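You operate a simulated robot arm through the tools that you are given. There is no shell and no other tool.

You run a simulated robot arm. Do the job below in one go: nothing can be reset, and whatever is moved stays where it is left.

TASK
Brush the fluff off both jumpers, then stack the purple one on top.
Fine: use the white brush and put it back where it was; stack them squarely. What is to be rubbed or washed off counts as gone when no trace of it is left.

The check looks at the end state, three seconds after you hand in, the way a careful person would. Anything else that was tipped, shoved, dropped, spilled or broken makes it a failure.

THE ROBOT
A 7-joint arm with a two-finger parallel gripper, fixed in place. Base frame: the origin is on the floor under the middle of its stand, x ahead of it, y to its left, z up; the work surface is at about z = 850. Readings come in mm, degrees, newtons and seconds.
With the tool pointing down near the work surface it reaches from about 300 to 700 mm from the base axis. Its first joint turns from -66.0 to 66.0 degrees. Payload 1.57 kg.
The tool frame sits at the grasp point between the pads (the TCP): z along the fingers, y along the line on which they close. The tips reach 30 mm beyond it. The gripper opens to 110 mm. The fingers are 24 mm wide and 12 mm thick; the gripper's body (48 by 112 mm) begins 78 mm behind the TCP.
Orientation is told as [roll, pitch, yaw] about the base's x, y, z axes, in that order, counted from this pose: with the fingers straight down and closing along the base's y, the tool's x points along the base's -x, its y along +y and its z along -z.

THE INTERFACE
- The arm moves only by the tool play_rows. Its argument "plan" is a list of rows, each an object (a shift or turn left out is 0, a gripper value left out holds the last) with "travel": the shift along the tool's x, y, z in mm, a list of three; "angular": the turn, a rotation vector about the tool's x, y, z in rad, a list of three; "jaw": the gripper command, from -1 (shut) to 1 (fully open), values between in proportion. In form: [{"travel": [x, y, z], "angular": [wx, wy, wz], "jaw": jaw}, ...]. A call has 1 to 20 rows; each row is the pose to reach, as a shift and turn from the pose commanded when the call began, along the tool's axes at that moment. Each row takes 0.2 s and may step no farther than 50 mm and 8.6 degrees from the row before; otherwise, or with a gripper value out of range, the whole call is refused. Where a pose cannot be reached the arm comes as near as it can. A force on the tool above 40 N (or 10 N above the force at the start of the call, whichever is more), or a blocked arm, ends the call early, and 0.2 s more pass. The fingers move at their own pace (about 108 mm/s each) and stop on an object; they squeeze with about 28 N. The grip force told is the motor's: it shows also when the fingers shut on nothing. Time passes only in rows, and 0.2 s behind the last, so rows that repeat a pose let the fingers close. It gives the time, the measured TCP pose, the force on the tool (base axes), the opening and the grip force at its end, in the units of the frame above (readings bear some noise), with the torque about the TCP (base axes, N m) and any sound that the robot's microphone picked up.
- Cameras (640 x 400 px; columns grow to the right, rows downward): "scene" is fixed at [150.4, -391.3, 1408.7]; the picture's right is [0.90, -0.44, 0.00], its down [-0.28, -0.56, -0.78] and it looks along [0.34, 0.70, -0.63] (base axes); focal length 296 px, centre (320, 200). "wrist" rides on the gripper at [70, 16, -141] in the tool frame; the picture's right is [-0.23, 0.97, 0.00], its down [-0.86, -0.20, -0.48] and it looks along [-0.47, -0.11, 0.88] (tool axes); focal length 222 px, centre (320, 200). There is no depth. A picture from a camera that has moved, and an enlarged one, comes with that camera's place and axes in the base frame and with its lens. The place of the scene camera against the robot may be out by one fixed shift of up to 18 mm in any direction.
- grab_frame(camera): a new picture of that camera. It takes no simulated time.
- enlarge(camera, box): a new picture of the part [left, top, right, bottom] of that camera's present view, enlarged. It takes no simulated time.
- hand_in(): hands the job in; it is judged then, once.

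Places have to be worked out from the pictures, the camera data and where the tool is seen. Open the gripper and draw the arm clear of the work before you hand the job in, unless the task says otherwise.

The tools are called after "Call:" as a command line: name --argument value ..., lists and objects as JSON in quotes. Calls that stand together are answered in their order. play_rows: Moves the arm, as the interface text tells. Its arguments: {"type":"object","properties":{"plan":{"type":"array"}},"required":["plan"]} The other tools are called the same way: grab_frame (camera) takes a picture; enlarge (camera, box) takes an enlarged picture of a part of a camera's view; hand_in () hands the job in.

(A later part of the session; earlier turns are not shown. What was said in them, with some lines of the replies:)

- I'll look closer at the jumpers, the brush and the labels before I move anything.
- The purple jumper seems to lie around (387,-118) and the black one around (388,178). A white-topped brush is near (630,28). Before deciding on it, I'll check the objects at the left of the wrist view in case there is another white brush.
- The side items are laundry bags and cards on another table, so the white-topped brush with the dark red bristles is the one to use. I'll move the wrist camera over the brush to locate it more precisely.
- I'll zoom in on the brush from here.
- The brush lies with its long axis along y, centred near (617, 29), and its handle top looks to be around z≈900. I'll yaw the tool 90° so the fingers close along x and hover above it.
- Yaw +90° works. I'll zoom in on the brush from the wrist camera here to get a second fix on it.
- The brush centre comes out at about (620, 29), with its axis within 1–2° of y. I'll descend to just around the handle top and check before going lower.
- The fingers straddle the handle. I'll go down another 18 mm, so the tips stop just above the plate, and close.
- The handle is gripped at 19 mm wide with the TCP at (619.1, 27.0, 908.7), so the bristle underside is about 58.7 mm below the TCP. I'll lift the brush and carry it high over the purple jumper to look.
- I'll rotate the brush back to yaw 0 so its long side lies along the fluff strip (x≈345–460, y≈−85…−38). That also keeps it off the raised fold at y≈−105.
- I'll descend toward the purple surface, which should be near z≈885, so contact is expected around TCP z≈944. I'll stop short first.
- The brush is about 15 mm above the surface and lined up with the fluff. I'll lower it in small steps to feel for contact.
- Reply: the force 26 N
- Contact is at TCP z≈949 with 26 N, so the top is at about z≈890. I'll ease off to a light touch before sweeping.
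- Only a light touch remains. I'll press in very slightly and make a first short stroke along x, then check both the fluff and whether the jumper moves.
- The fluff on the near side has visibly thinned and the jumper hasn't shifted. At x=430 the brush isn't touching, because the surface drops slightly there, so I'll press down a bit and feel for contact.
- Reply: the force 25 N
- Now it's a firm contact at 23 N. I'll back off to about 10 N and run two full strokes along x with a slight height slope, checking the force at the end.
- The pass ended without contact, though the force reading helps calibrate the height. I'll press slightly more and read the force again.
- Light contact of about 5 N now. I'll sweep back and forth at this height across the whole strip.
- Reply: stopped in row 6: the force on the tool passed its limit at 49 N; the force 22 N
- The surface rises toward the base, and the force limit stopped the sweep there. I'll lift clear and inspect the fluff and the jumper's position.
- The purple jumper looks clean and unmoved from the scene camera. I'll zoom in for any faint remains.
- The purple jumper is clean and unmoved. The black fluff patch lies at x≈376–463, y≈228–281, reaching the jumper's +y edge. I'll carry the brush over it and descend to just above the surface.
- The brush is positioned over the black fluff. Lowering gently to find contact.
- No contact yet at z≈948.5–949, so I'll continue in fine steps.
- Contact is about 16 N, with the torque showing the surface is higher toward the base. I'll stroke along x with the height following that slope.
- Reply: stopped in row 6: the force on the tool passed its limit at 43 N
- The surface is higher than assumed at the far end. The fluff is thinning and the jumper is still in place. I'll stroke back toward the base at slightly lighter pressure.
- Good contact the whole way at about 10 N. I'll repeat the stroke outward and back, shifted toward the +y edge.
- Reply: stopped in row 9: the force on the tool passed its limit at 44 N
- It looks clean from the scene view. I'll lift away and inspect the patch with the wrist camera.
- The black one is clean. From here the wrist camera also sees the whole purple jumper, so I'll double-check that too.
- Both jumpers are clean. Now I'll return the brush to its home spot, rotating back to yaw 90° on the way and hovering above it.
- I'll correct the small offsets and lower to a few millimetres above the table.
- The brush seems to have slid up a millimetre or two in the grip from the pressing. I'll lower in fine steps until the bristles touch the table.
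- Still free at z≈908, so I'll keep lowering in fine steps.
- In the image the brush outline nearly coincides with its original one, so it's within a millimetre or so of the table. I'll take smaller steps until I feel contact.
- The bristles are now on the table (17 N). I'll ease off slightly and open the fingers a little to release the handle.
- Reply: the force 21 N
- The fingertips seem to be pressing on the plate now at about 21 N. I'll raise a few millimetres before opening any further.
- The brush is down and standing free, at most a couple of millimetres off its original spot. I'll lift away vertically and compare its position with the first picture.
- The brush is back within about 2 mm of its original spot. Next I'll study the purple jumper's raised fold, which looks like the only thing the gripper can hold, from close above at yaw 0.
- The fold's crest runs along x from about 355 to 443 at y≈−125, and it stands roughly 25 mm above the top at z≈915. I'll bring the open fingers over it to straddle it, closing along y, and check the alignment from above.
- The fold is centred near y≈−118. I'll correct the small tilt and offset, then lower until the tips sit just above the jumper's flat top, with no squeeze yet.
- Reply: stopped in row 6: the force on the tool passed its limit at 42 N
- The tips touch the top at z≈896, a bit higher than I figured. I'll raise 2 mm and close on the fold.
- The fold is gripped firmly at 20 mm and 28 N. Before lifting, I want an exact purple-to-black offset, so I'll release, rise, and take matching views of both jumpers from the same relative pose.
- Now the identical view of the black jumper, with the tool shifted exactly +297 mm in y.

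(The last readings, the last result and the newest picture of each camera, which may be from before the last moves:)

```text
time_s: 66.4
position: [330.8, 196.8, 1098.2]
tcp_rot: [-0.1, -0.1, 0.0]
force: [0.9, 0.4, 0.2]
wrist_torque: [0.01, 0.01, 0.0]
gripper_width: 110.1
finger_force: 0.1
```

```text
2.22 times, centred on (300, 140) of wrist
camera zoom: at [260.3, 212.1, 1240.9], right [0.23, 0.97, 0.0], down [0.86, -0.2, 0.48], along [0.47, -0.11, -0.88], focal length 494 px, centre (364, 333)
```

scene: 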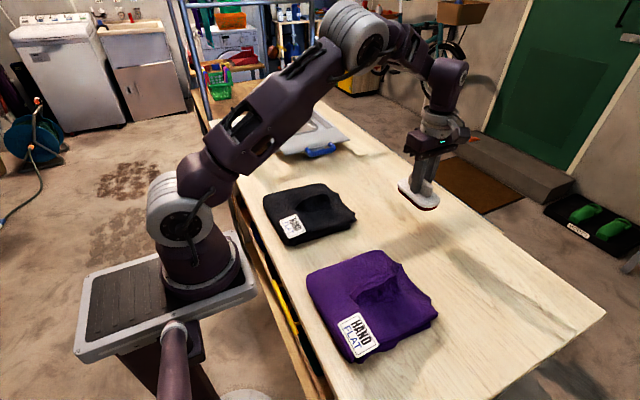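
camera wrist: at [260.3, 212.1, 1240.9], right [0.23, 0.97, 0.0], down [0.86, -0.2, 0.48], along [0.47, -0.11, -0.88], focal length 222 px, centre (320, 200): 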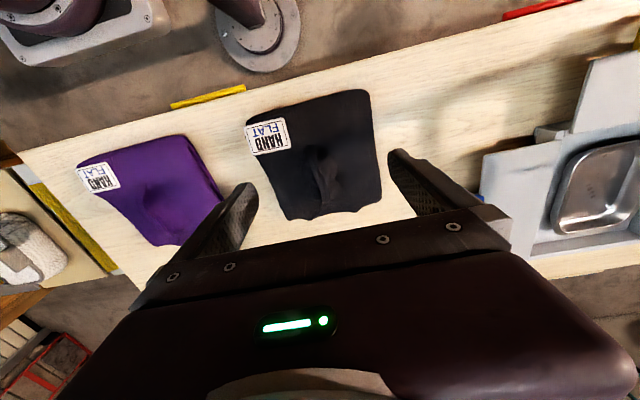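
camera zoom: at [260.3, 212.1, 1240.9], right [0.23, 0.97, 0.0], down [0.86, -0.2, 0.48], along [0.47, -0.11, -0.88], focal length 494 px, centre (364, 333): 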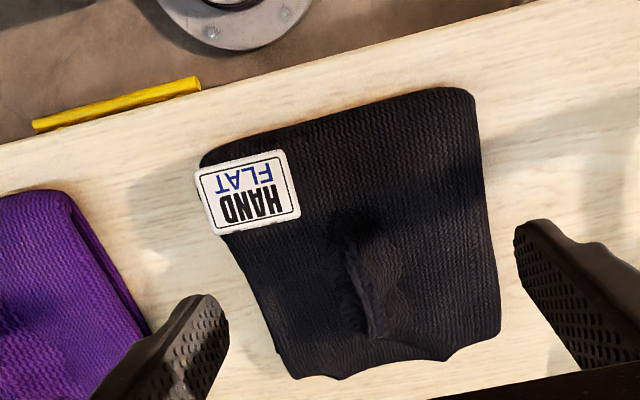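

The two views nearly coincide, with black only about 4 px to the right. I'll take tighter crops of black here, then the same crops over purple, to refine the offset and any rotation.

Call:
enlarge --camera "wrist" --box '[235, 80, 325, 136]'

Call:
enlarge --camera "wrist" --box '[320, 80, 410, 136]'

Call:
enlarge --camera "wrist" --box '[320, 170, 410, 226]'

Call:
enlarge --camera "wrist" --box '[255, 170, 345, 226]'

```text
7.11 times, centred on (280, 108) of wrist
camera zoom: at [260.3, 212.1, 1240.9], right [0.23, 0.97, 0.0], down [0.86, -0.2, 0.48], along [0.47, -0.11, -0.88], focal length 1580 px, centre (604, 854)
```

zoom: 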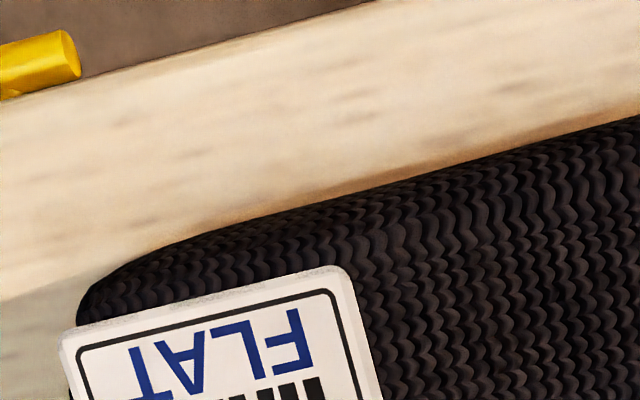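

```text
7.11 times, centred on (365, 108) of wrist
camera zoom: at [260.3, 212.1, 1240.9], right [0.23, 0.97, 0.0], down [0.86, -0.2, 0.48], along [0.47, -0.11, -0.88], focal length 1580 px, centre (0, 854)
```

zoom: 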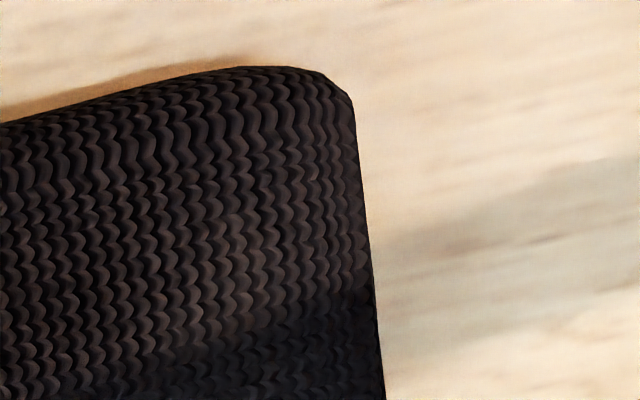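

```text
7.11 times, centred on (365, 198) of wrist
camera zoom: at [260.3, 212.1, 1240.9], right [0.23, 0.97, 0.0], down [0.86, -0.2, 0.48], along [0.47, -0.11, -0.88], focal length 1580 px, centre (0, 214)
```

zoom: 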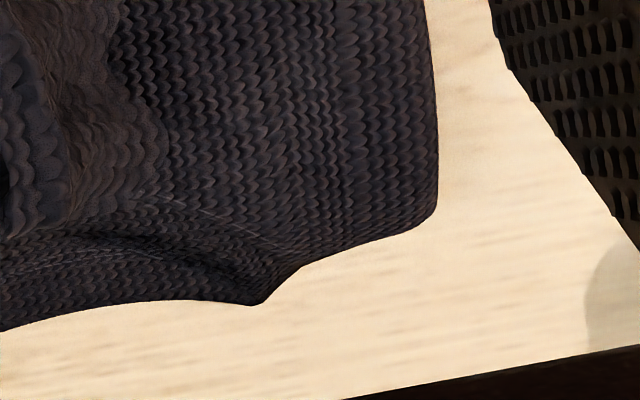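

```text
7.11 times, centred on (300, 198) of wrist
camera zoom: at [260.3, 212.1, 1240.9], right [0.23, 0.97, 0.0], down [0.86, -0.2, 0.48], along [0.47, -0.11, -0.88], focal length 1580 px, centre (462, 214)
```

zoom: 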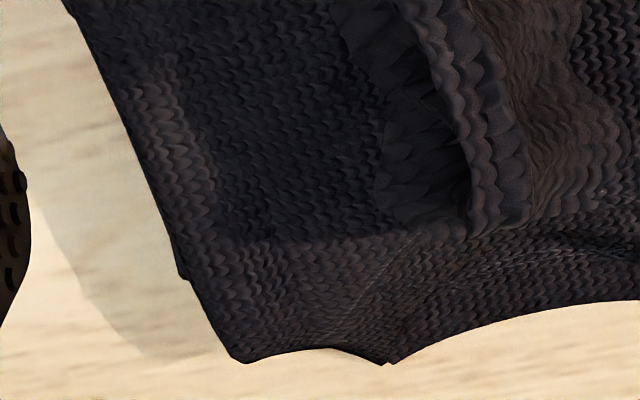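

Now back over purple with an exact −297 mm shift, for the same crops.

Call:
play_rows --plan '[{"travel": [0, -30, 0], "jaw": 1}, {"travel": [0, -75, 0]}, {"travel": [0, -120, 0]}, {"travel": [0, -165, 0]}, {"travel": [0, -210, 0]}, {"travel": [0, -250, 0]}, {"travel": [0, -285, 0]}, {"travel": [0, -297, 0]}, {"travel": [0, -297, 0]}, {"travel": [0, -297, 0]}]'

Call:
enlarge --camera "wrist" --box '[235, 80, 325, 136]'

Call:
enlarge --camera "wrist" --box '[320, 80, 410, 136]'

Call:
enlarge --camera "wrist" --box '[320, 170, 410, 226]'

Call:
enlarge --camera "wrist" --box '[255, 170, 345, 226]'

```text
time_s: 68.6
position: [329.5, -100.1, 1100.0]
tcp_rot: [-0.1, 0.0, 0.1]
force: [-0.3, 0.8, 0.3]
wrist_torque: [-0.01, -0.02, 0.02]
gripper_width: 110.0
finger_force: 0.0
```

```text
7.11 times, centred on (280, 108) of wrist
camera zoom: at [259.9, -84.9, 1241.7], right [0.23, 0.97, 0.0], down [0.86, -0.2, 0.48], along [0.47, -0.11, -0.88], focal length 1580 px, centre (604, 854)
```

zoom: 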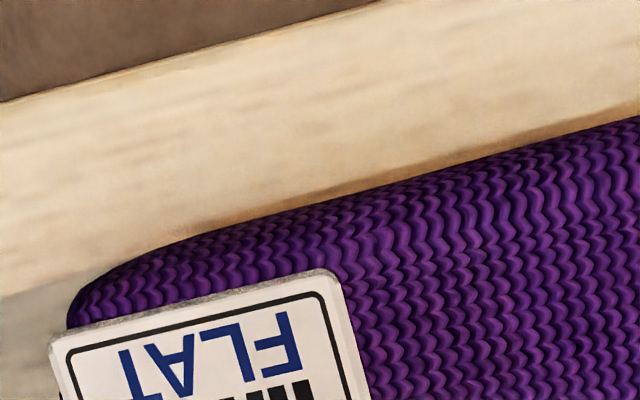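

```text
7.11 times, centred on (365, 108) of wrist
camera zoom: at [259.9, -84.9, 1241.7], right [0.23, 0.97, 0.0], down [0.86, -0.2, 0.48], along [0.47, -0.11, -0.88], focal length 1580 px, centre (0, 854)
```

zoom: 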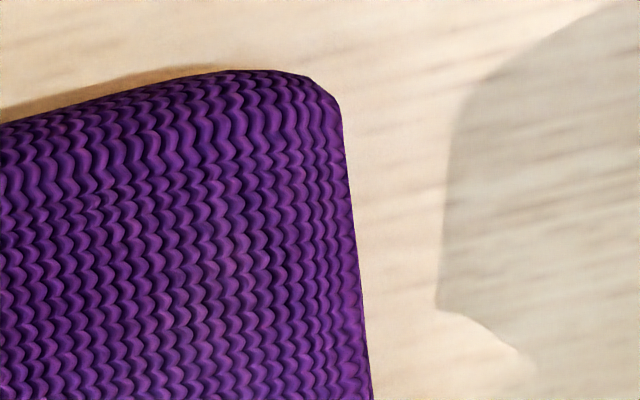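

```text
7.11 times, centred on (365, 198) of wrist
camera zoom: at [259.9, -84.9, 1241.7], right [0.23, 0.97, 0.0], down [0.86, -0.2, 0.48], along [0.47, -0.11, -0.88], focal length 1580 px, centre (0, 214)
```

zoom: 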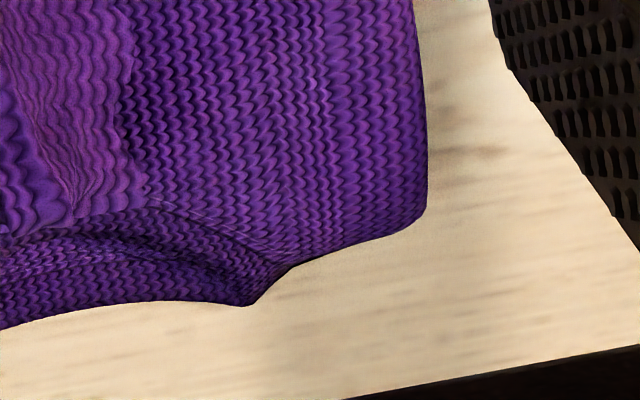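

```text
7.11 times, centred on (300, 198) of wrist
camera zoom: at [259.9, -84.9, 1241.7], right [0.23, 0.97, 0.0], down [0.86, -0.2, 0.48], along [0.47, -0.11, -0.88], focal length 1580 px, centre (462, 214)
```

zoom: 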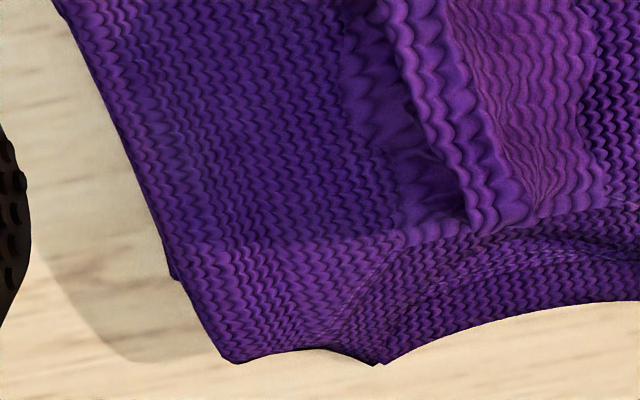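

The crops show black offset from purple by (≈0.2, ≈299.3) mm, with no measurable rotation between them. Now I'll re-grip the fold at the same y, slightly closer to the jumper's centre in x.

Call:
play_rows --plan '[{"travel": [-20, -6, 40], "jaw": 0.3}, {"travel": [-40, -12, 80], "jaw": 0.3}, {"travel": [-58, -18, 120], "jaw": 0.3}, {"travel": [-60, -18, 145], "jaw": 0.3}, {"travel": [-60, -18, 162], "jaw": 0.3}, {"travel": [-60, -18, 170], "jaw": 0.3}, {"travel": [-60, -18, 172], "jaw": 0.3}, {"travel": [-60, -18, 172], "jaw": 0.3}]'

Call:
enlarge --camera "wrist" --box '[220, 80, 440, 230]'

```text
time_s: 70.4
position: [389.9, -120.3, 927.0]
tcp_rot: [-0.1, -0.1, 0.0]
force: [0.1, 0.0, -0.1]
wrist_torque: [0.01, -0.01, 0.03]
gripper_width: 71.6
finger_force: 0.1
```

```text
2.67 times, centred on (330, 155) of wrist
camera zoom: at [320.5, -103.8, 1069.6], right [0.23, 0.97, 0.0], down [0.86, -0.2, 0.48], along [0.47, -0.11, -0.88], focal length 592 px, centre (293, 320)
```

zoom: 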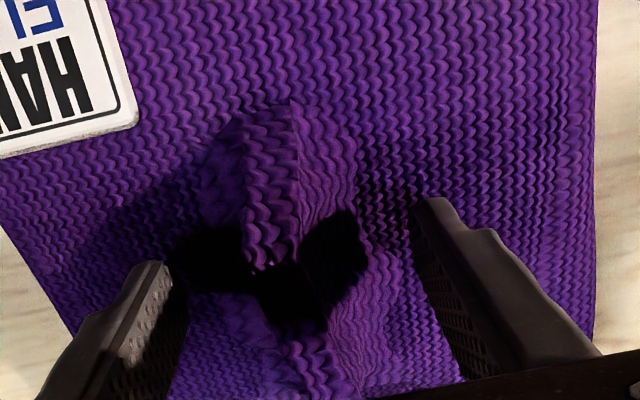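

The tips are free of contact and straddle the fold. I'll close the gripper, then lift 10 mm as a test.

Call:
play_rows --plan '[{"travel": [0, 0, 0], "jaw": -0.2}, {"travel": [0, 0, 0], "jaw": -1}, {"travel": [0, 0, 0], "jaw": -1}, {"travel": [0, 0, 0], "jaw": -1}, {"travel": [0, 0, -3], "jaw": -1}, {"travel": [0, 0, -7], "jaw": -1}, {"travel": [0, 0, -10], "jaw": -1}, {"travel": [0, 0, -10], "jaw": -1}]'

Call:
enlarge --camera "scene" --box '[290, 200, 450, 370]'

Call:
enlarge --camera "wrist" --box '[150, 20, 450, 230]'

```text
time_s: 72.2
position: [390.9, -120.0, 938.3]
tcp_rot: [0.0, 0.0, 0.0]
force: [0.2, -1.0, -4.0]
wrist_torque: [0.02, 0.05, 0.0]
gripper_width: 19.8
finger_force: 28.3
```

```text
2.35 times, centred on (370, 285) of scene
camera zoom: at [150.5, -391.3, 1408.7], right [0.9, -0.44, 0.0], down [-0.28, -0.56, -0.78], along [0.34, 0.7, -0.63], focal length 697 px, centre (202, 0)
```

zoom: 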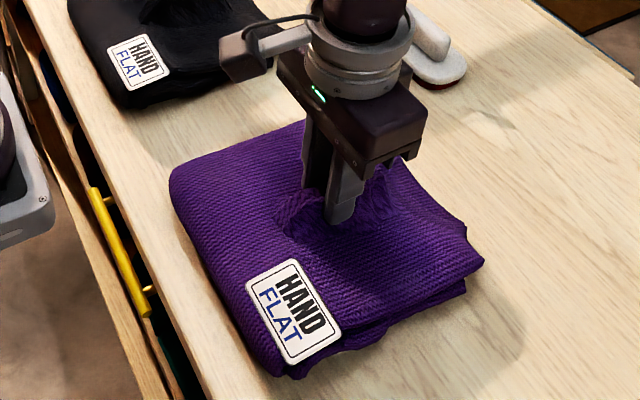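

```text
1.90 times, centred on (300, 125) of wrist
camera zoom: at [320.9, -103.7, 1079.2], right [0.23, 0.97, 0.0], down [0.86, -0.2, 0.48], along [0.47, -0.11, -0.88], focal length 423 px, centre (358, 343)
```

zoom: 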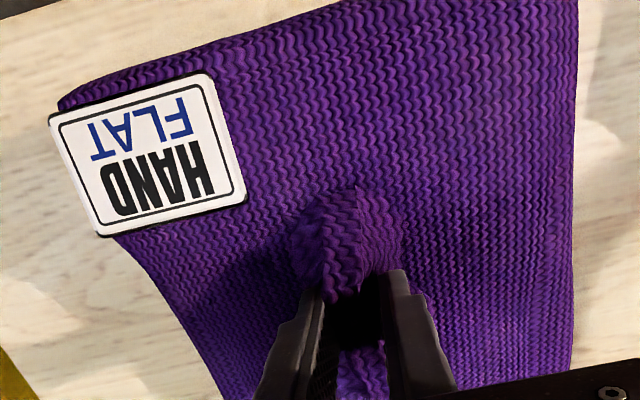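

It lifts, with about 4 N of weight and the grip holding. I'll raise it well clear and check how it hangs.

Call:
play_rows --plan '[{"travel": [0, 0, -10], "jaw": -1}, {"travel": [0, 0, -30]}, {"travel": [0, 0, -55]}, {"travel": [0, 0, -80]}, {"travel": [0, 0, -105]}, {"travel": [0, 0, -120]}, {"travel": [0, 0, -125]}, {"travel": [0, 0, -125]}]'

Call:
grab_frame --camera "scene"

Call:
grab_frame --camera "wrist"

```text
time_s: 74.0
position: [391.3, -117.8, 1063.2]
tcp_rot: [0.0, 0.0, 0.0]
force: [0.6, 0.9, -3.3]
wrist_torque: [0.0, 0.03, -0.02]
gripper_width: 19.3
finger_force: 28.5
```

```text
taken
```

scene: 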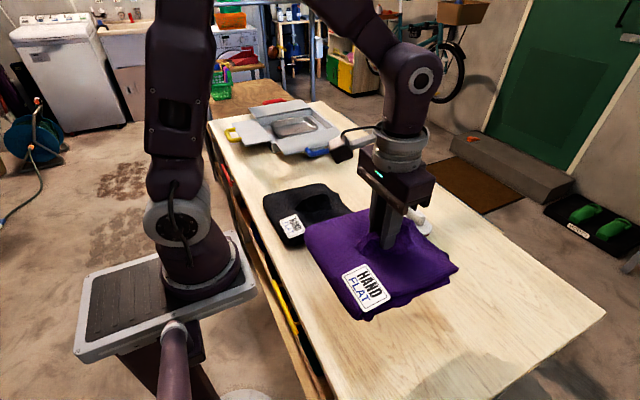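

```text
taken
camera wrist: at [321.6, -102.3, 1205.2], right [0.23, 0.97, 0.0], down [0.86, -0.2, 0.48], along [0.47, -0.11, -0.88], focal length 222 px, centre (320, 200)
```

wrist: 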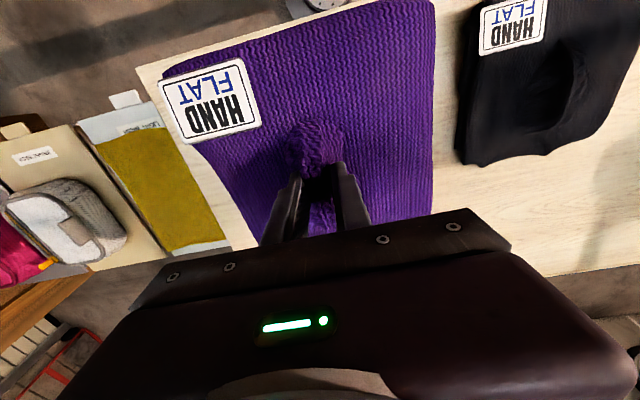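

It hangs level with no slip. I'll carry it +299.3 mm in y (and +0.2 in x) to sit directly above the black jumper.

Call:
play_rows --plan '[{"travel": [0, 10, 0], "jaw": -1}, {"travel": [0, 35, 0]}, {"travel": [0, 70, 0]}, {"travel": [0, 105, 0]}, {"travel": [0, 140, 0]}, {"travel": [0, 175, 0]}, {"travel": [0, 210, 0]}, {"travel": [0, 245, 0]}, {"travel": [0, 275, 0]}, {"travel": [-0.2, 292, 0]}, {"travel": [-0.2, 299.3, 0]}, {"travel": [-0.2, 299.3, 0]}, {"travel": [-0.2, 299.3, 0]}]'

Call:
grab_frame --camera "scene"

Call:
enlarge --camera "wrist" --box '[150, 0, 450, 230]'

```text
time_s: 76.8
position: [388.9, 179.9, 1060.3]
tcp_rot: [-0.1, -0.1, 0.0]
force: [-0.6, -0.2, -4.6]
wrist_torque: [0.01, 0.07, -0.02]
gripper_width: 19.8
finger_force: 27.4
```

```text
taken
```

scene: 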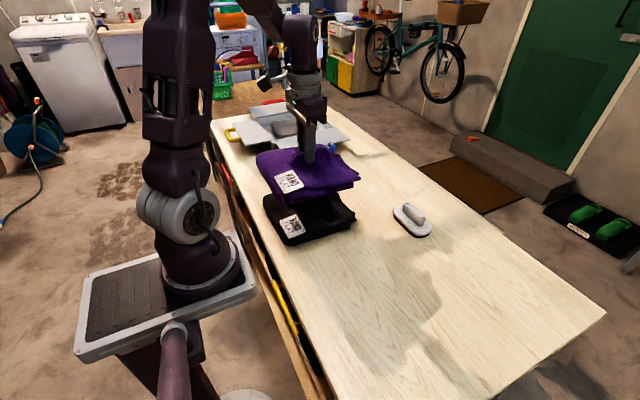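

```text
1.74 times, centred on (300, 115) of wrist
camera zoom: at [319.6, 195.3, 1203.3], right [0.23, 0.97, 0.0], down [0.86, -0.2, 0.48], along [0.47, -0.11, -0.88], focal length 386 px, centre (355, 348)
```

zoom: 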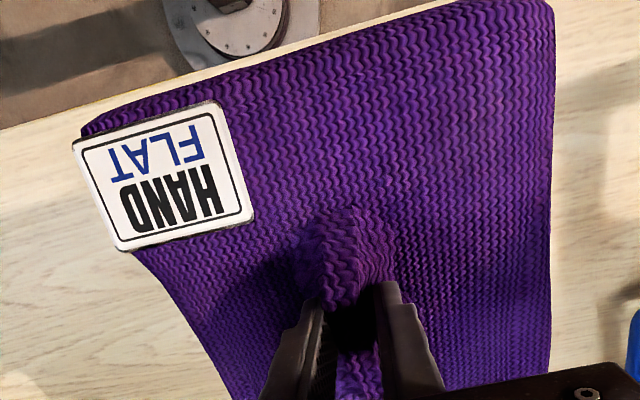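

Purple is directly above black. I'll lower it to just above the black fold's height first.

Call:
play_rows --plan '[{"travel": [0, 0, 15], "jaw": -1}, {"travel": [0, 0, 32]}, {"travel": [0, 0, 46]}, {"travel": [0, 0, 56]}, {"travel": [0, 0, 60]}, {"travel": [0, 0, 60]}]'

Call:
enlarge --camera "scene" --box '[240, 130, 380, 255]'

```text
time_s: 78.2
position: [389.2, 178.9, 1002.5]
tcp_rot: [-0.1, -0.1, 0.0]
force: [-0.4, 0.0, -4.1]
wrist_torque: [-0.01, 0.04, 0.01]
gripper_width: 19.6
finger_force: 27.9
```

```text
3.20 times, centred on (310, 192) of scene
camera zoom: at [150.5, -391.2, 1408.7], right [0.9, -0.44, 0.0], down [-0.28, -0.56, -0.78], along [0.34, 0.7, -0.63], focal length 948 px, centre (352, 224)
```

zoom: 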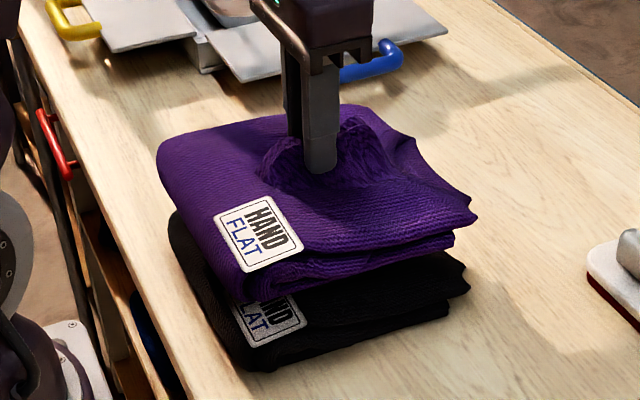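

Well aligned above. I'll continue down in small steps, watching the force for first contact.

Call:
play_rows --plan '[{"travel": [0, 0, 2], "jaw": -1}, {"travel": [0, 0, 4]}, {"travel": [0, 0, 6]}, {"travel": [0, 0, 8]}, {"travel": [0, 0, 8]}]'

```text
time_s: 79.4
position: [390.4, 180.6, 994.7]
tcp_rot: [-0.1, 0.0, 0.1]
force: [0.0, -0.3, -4.6]
wrist_torque: [0.0, 0.01, 0.0]
gripper_width: 19.9
finger_force: 27.6
```

Call:
play_rows --plan '[{"travel": [0, 0, 2], "jaw": -1}, {"travel": [0, 0, 4]}, {"travel": [0, 0, 6]}, {"travel": [0, 0, 6]}]'

```text
time_s: 80.4
position: [389.4, 180.1, 988.2]
tcp_rot: [-0.2, 0.0, 0.1]
force: [-0.3, -0.5, -4.8]
wrist_torque: [0.01, 0.08, 0.0]
gripper_width: 19.6
finger_force: 27.9
```

The purple underside is already below the black fold's crest without contact, so it can nest. Continuing down slowly.

Call:
play_rows --plan '[{"travel": [0, 0, 1.5], "jaw": -1}, {"travel": [0, 0, 3]}, {"travel": [0, 0, 4.5]}, {"travel": [0, 0, 6]}, {"travel": [0, 0, 6]}]'

```text
time_s: 81.6
position: [391.4, 180.3, 984.0]
tcp_rot: [-0.1, 0.0, 0.0]
force: [0.4, -0.2, -4.5]
wrist_torque: [-0.02, 0.01, 0.01]
gripper_width: 19.6
finger_force: 27.5
```

Call:
play_rows --plan '[{"travel": [0, 0, 1], "jaw": -1}, {"travel": [0, 0, 2]}, {"travel": [0, 0, 3]}, {"travel": [0, 0, 4]}, {"travel": [0, 0, 4]}]'

Call:
enlarge --camera "scene" --box '[240, 130, 380, 255]'

```text
time_s: 82.8
position: [389.9, 181.0, 977.5]
tcp_rot: [-0.1, 0.0, 0.1]
force: [0.2, -0.2, -3.1]
wrist_torque: [0.03, 0.03, 0.0]
gripper_width: 19.8
finger_force: 28.3
```

```text
3.20 times, centred on (310, 192) of scene
camera zoom: at [150.5, -391.2, 1408.7], right [0.9, -0.44, 0.0], down [-0.28, -0.56, -0.78], along [0.34, 0.7, -0.63], focal length 948 px, centre (352, 224)
```

zoom: 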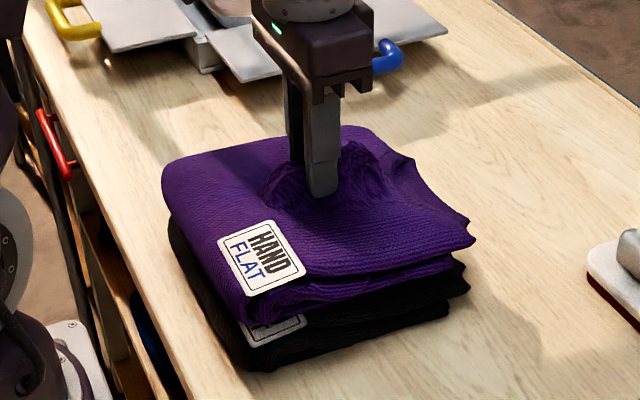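

Call:
play_rows --plan '[{"travel": [0, 0, 0.7], "jaw": -1}, {"travel": [0, 0, 1.4]}, {"travel": [0, 0, 2]}, {"travel": [0, 0, 2]}]'

```text
time_s: 83.8
position: [391.0, 181.4, 975.9]
tcp_rot: [-0.1, 0.0, 0.0]
force: [-0.7, 0.6, -3.3]
wrist_torque: [0.0, 0.04, 0.02]
gripper_width: 19.7
finger_force: 28.1
```

Call:
play_rows --plan '[{"travel": [0, 0, 0.7], "jaw": -1}, {"travel": [0, 0, 1.4]}, {"travel": [0, 0, 2]}, {"travel": [0, 0, 2]}]'

```text
time_s: 84.8
position: [389.9, 180.2, 973.5]
tcp_rot: [-0.1, 0.0, -0.1]
force: [-0.6, -0.1, -3.9]
wrist_torque: [-0.03, 0.02, -0.01]
gripper_width: 19.6
finger_force: 27.5
```

Call:
play_rows --plan '[{"travel": [0, 0, 0.5], "jaw": -1}, {"travel": [0, 0, 1]}, {"travel": [0, 0, 1.5]}, {"travel": [0, 0, 1.5]}]'

```text
time_s: 86.0
position: [390.5, 180.2, 972.8]
tcp_rot: [0.0, -0.1, 0.0]
force: [-3.0, -1.5, 6.2]
wrist_torque: [-0.03, -0.39, -0.08]
gripper_width: 19.7
finger_force: 28.0
stopped in row 4: the force on the tool passed its limit at 41 N (the readings are from after the stop); the commanded pose is now the measured one
```

It has landed: contact at TCP z≈972.5, so purple rests on black's flat top. I'll ease off the pressure slightly and check alignment before releasing.

Call:
play_rows --plan '[{"travel": [0, 0, -0.3], "jaw": -1}, {"travel": [0, 0, -0.3], "jaw": -1}]'

Call:
enlarge --camera "scene" --box '[250, 160, 370, 255]'

Call:
enlarge --camera "wrist" --box '[150, 0, 450, 230]'

```text
time_s: 86.6
position: [389.8, 179.9, 972.6]
tcp_rot: [0.0, -0.1, 0.0]
force: [-1.9, 0.0, -1.9]
wrist_torque: [-0.01, 0.1, -0.05]
gripper_width: 19.9
finger_force: 27.7
```

```text
4.21 times, centred on (310, 208) of scene
camera zoom: at [150.4, -391.3, 1408.7], right [0.9, -0.44, 0.0], down [-0.28, -0.56, -0.78], along [0.34, 0.7, -0.63], focal length 1248 px, centre (362, 168)
```

zoom: 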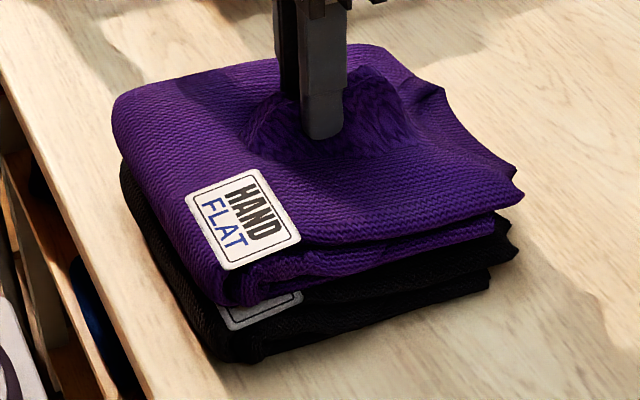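

```text
1.74 times, centred on (300, 115) of wrist
camera zoom: at [320.2, 195.9, 1115.6], right [0.23, 0.97, 0.0], down [0.85, -0.2, 0.48], along [0.47, -0.11, -0.88], focal length 386 px, centre (355, 348)
```

zoom: 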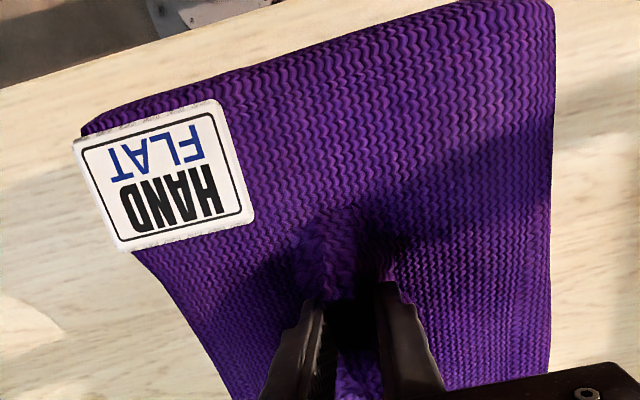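

Purple's outline sits over black's to within about 2–3 mm. I'll release the fold.

Call:
play_rows --plan '[{"travel": [0, 0, -0.3], "jaw": -0.75}, {"travel": [0, 0, -0.6], "jaw": -0.5}, {"travel": [0, 0, -1], "jaw": -0.1}, {"travel": [0, 0, -2], "jaw": 0.2}, {"travel": [0, 0, -4], "jaw": 0.3}, {"travel": [0, 0, -4], "jaw": 0.3}]'

Call:
enlarge --camera "scene" --box '[250, 160, 370, 255]'

Call:
enlarge --camera "wrist" --box '[150, 0, 450, 230]'

```text
time_s: 88.0
position: [389.1, 179.7, 977.7]
tcp_rot: [0.0, -0.1, 0.0]
force: [0.4, -0.3, -0.5]
wrist_torque: [0.01, -0.02, 0.06]
gripper_width: 71.7
finger_force: 0.1
```

```text
4.21 times, centred on (310, 208) of scene
camera zoom: at [150.4, -391.3, 1408.7], right [0.9, -0.44, 0.0], down [-0.28, -0.56, -0.78], along [0.34, 0.7, -0.63], focal length 1248 px, centre (362, 168)
```

zoom: 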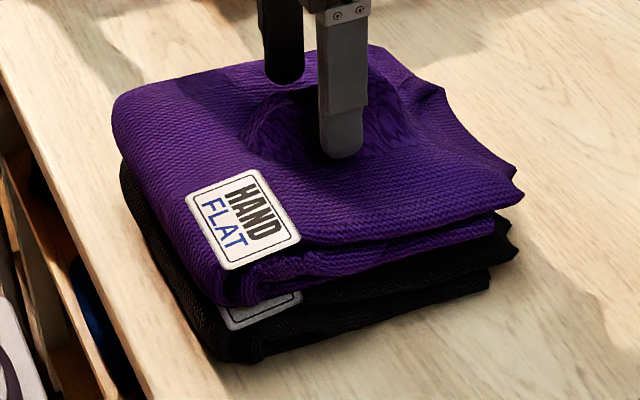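

```text
1.74 times, centred on (300, 115) of wrist
camera zoom: at [320.4, 195.6, 1119.6], right [0.23, 0.97, 0.0], down [0.85, -0.2, 0.48], along [0.47, -0.11, -0.88], focal length 386 px, centre (355, 348)
```

zoom: 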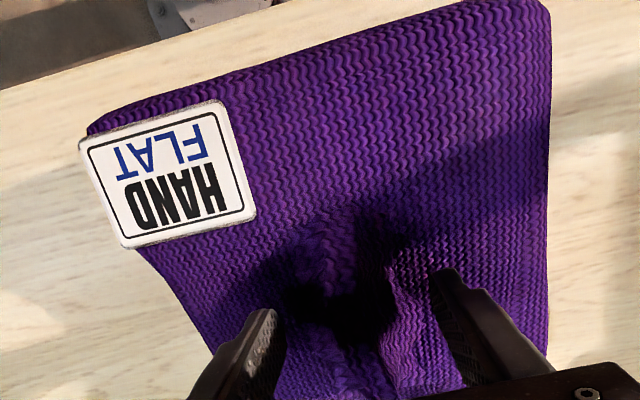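

Released cleanly, and the stack didn't move. Now I'll raise the gripper straight up and back off with the fingers open.

Call:
play_rows --plan '[{"travel": [0, 0, -15], "jaw": 0.3}, {"travel": [0, 0, -45], "jaw": 0.5}, {"travel": [0, 0, -90], "jaw": 1}, {"travel": [0, 0, -135], "jaw": 1}, {"travel": [20, -30, -165], "jaw": 1}, {"travel": [40, -70, -180], "jaw": 1}, {"travel": [45, -110, -185], "jaw": 1}, {"travel": [45, -150, -187], "jaw": 1}, {"travel": [45, -188, -187], "jaw": 1}, {"travel": [45, -190, -187], "jaw": 1}, {"travel": [45, -190, -187], "jaw": 1}]'

Call:
grab_frame --camera "scene"

Call:
grab_frame --camera "wrist"

Call:
enlarge --camera "scene" --box '[240, 155, 370, 255]'

Call:
enlarge --camera "scene" --box '[370, 180, 450, 250]'

```text
time_s: 90.4
position: [344.1, -11.2, 1164.5]
tcp_rot: [-0.1, -0.1, 0.0]
force: [0.1, -0.1, 0.0]
wrist_torque: [-0.01, 0.0, -0.01]
gripper_width: 109.9
finger_force: 0.2
```

```text
taken
```

scene: 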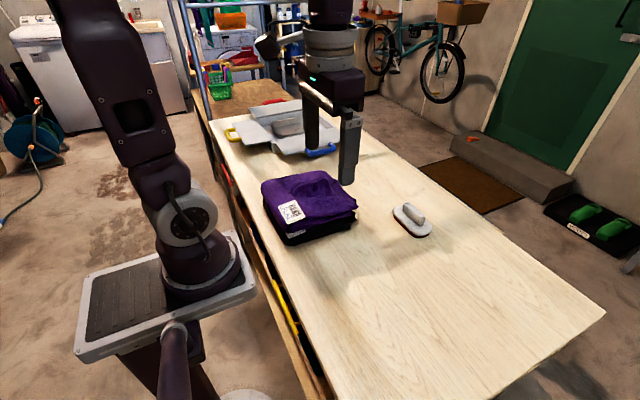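

```text
taken
camera wrist: at [274.6, 4.7, 1306.6], right [0.23, 0.97, 0.0], down [0.85, -0.2, 0.48], along [0.47, -0.11, -0.88], focal length 222 px, centre (320, 200)
```

wrist: 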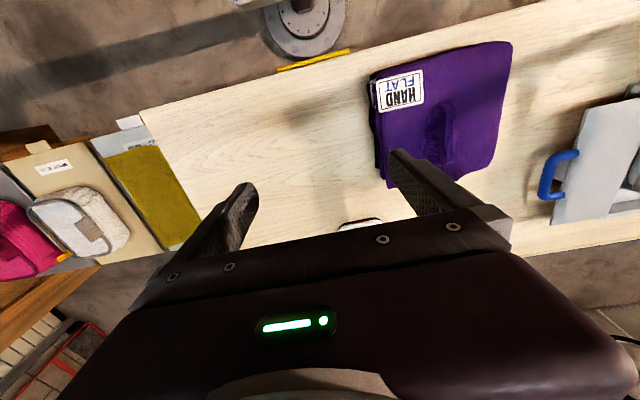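

```text
4.00 times, centred on (305, 205) of scene
camera zoom: at [150.4, -391.3, 1408.7], right [0.9, -0.44, 0.0], down [-0.28, -0.56, -0.78], along [0.34, 0.7, -0.63], focal length 1185 px, centre (380, 180)
```

zoom: 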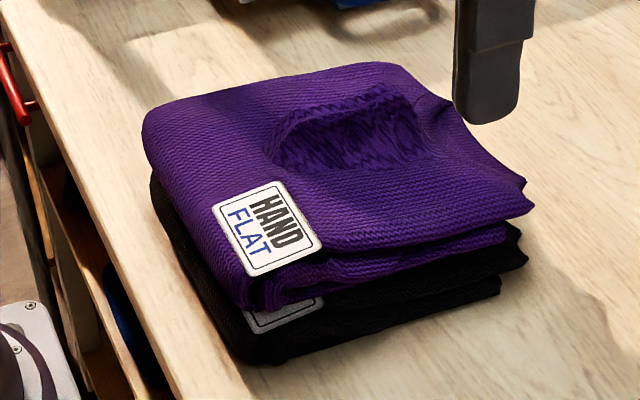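

```text
5.71 times, centred on (410, 215) of scene
camera zoom: at [150.4, -391.3, 1408.7], right [0.9, -0.44, 0.0], down [-0.28, -0.56, -0.78], along [0.34, 0.7, -0.63], focal length 1693 px, centre (-194, 114)
```

zoom: 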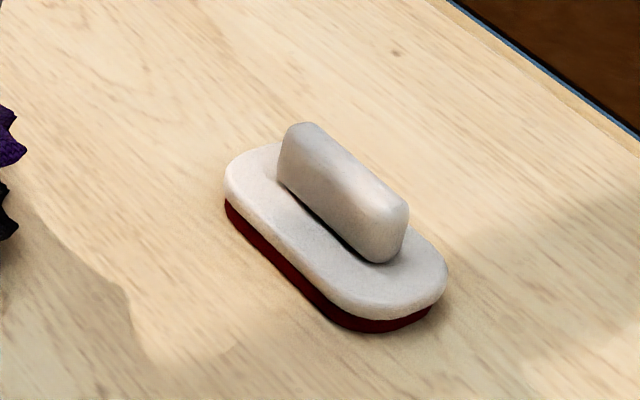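

The stack is square, the brush is home, and the arm is clear with the gripper open. One last close look for stray fluff on the stack and on the table around it.

Call:
enlarge --camera "wrist" --box '[350, 30, 530, 200]'

Call:
enlarge --camera "scene" --box '[260, 160, 360, 215]'

Call:
enlarge --camera "scene" --box '[280, 230, 460, 370]'

```text
2.35 times, centred on (440, 115) of wrist
camera zoom: at [274.6, 4.7, 1306.6], right [0.23, 0.97, 0.0], down [0.85, -0.2, 0.48], along [0.47, -0.11, -0.88], focal length 523 px, centre (38, 400)
```

zoom: 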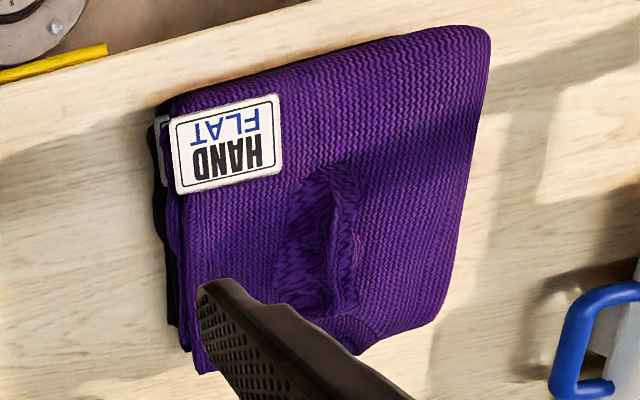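

```text
6.40 times, centred on (310, 188) of scene
camera zoom: at [150.4, -391.3, 1408.7], right [0.9, -0.44, 0.0], down [-0.28, -0.56, -0.78], along [0.34, 0.7, -0.63], focal length 1896 px, centre (384, 280)
```

zoom: 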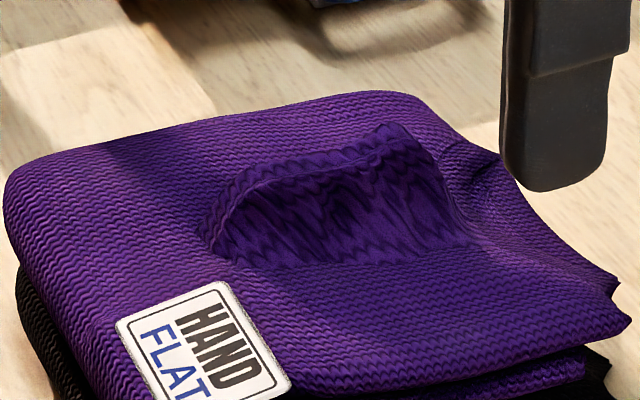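

```text
2.86 times, centred on (370, 300) of scene
camera zoom: at [150.4, -391.3, 1408.7], right [0.9, -0.44, 0.0], down [-0.28, -0.56, -0.78], along [0.34, 0.7, -0.63], focal length 846 px, centre (177, -86)
```

zoom: 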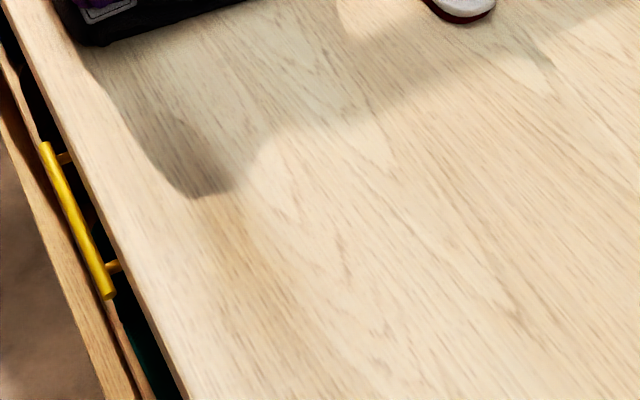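

No fluff is visible on the jumpers or the table. The purple jumper sits squarely on the black one, the brush is back in place, and the open gripper is clear, so I'm handing in.

Call:
hand_in

```text
The job is handed in.
```

I brushed the fluff off both jumpers and stacked the purple one squarely on the black one. The job is handed in; I haven't seen the check's verdict.

- **Fluff:** close-up pictures show no trace on either jumper or on the table.
- **Stack:** the edges of the two jumpers line up to within about 2–3 mm, with no visible twist. The stack didn't move when I let go.
- **Brush:** I used the white one. It is back within about 2 mm of its original spot, facing the same way.
- **Arm:** the gripper is open and well clear of the table. As far as the pictures show, nothing else was moved.

The force limit stopped the arm a few times: while brushing, when the fingertips first touched the purple jumper, and when the purple one landed. The pictures taken afterwards showed nothing out of place.
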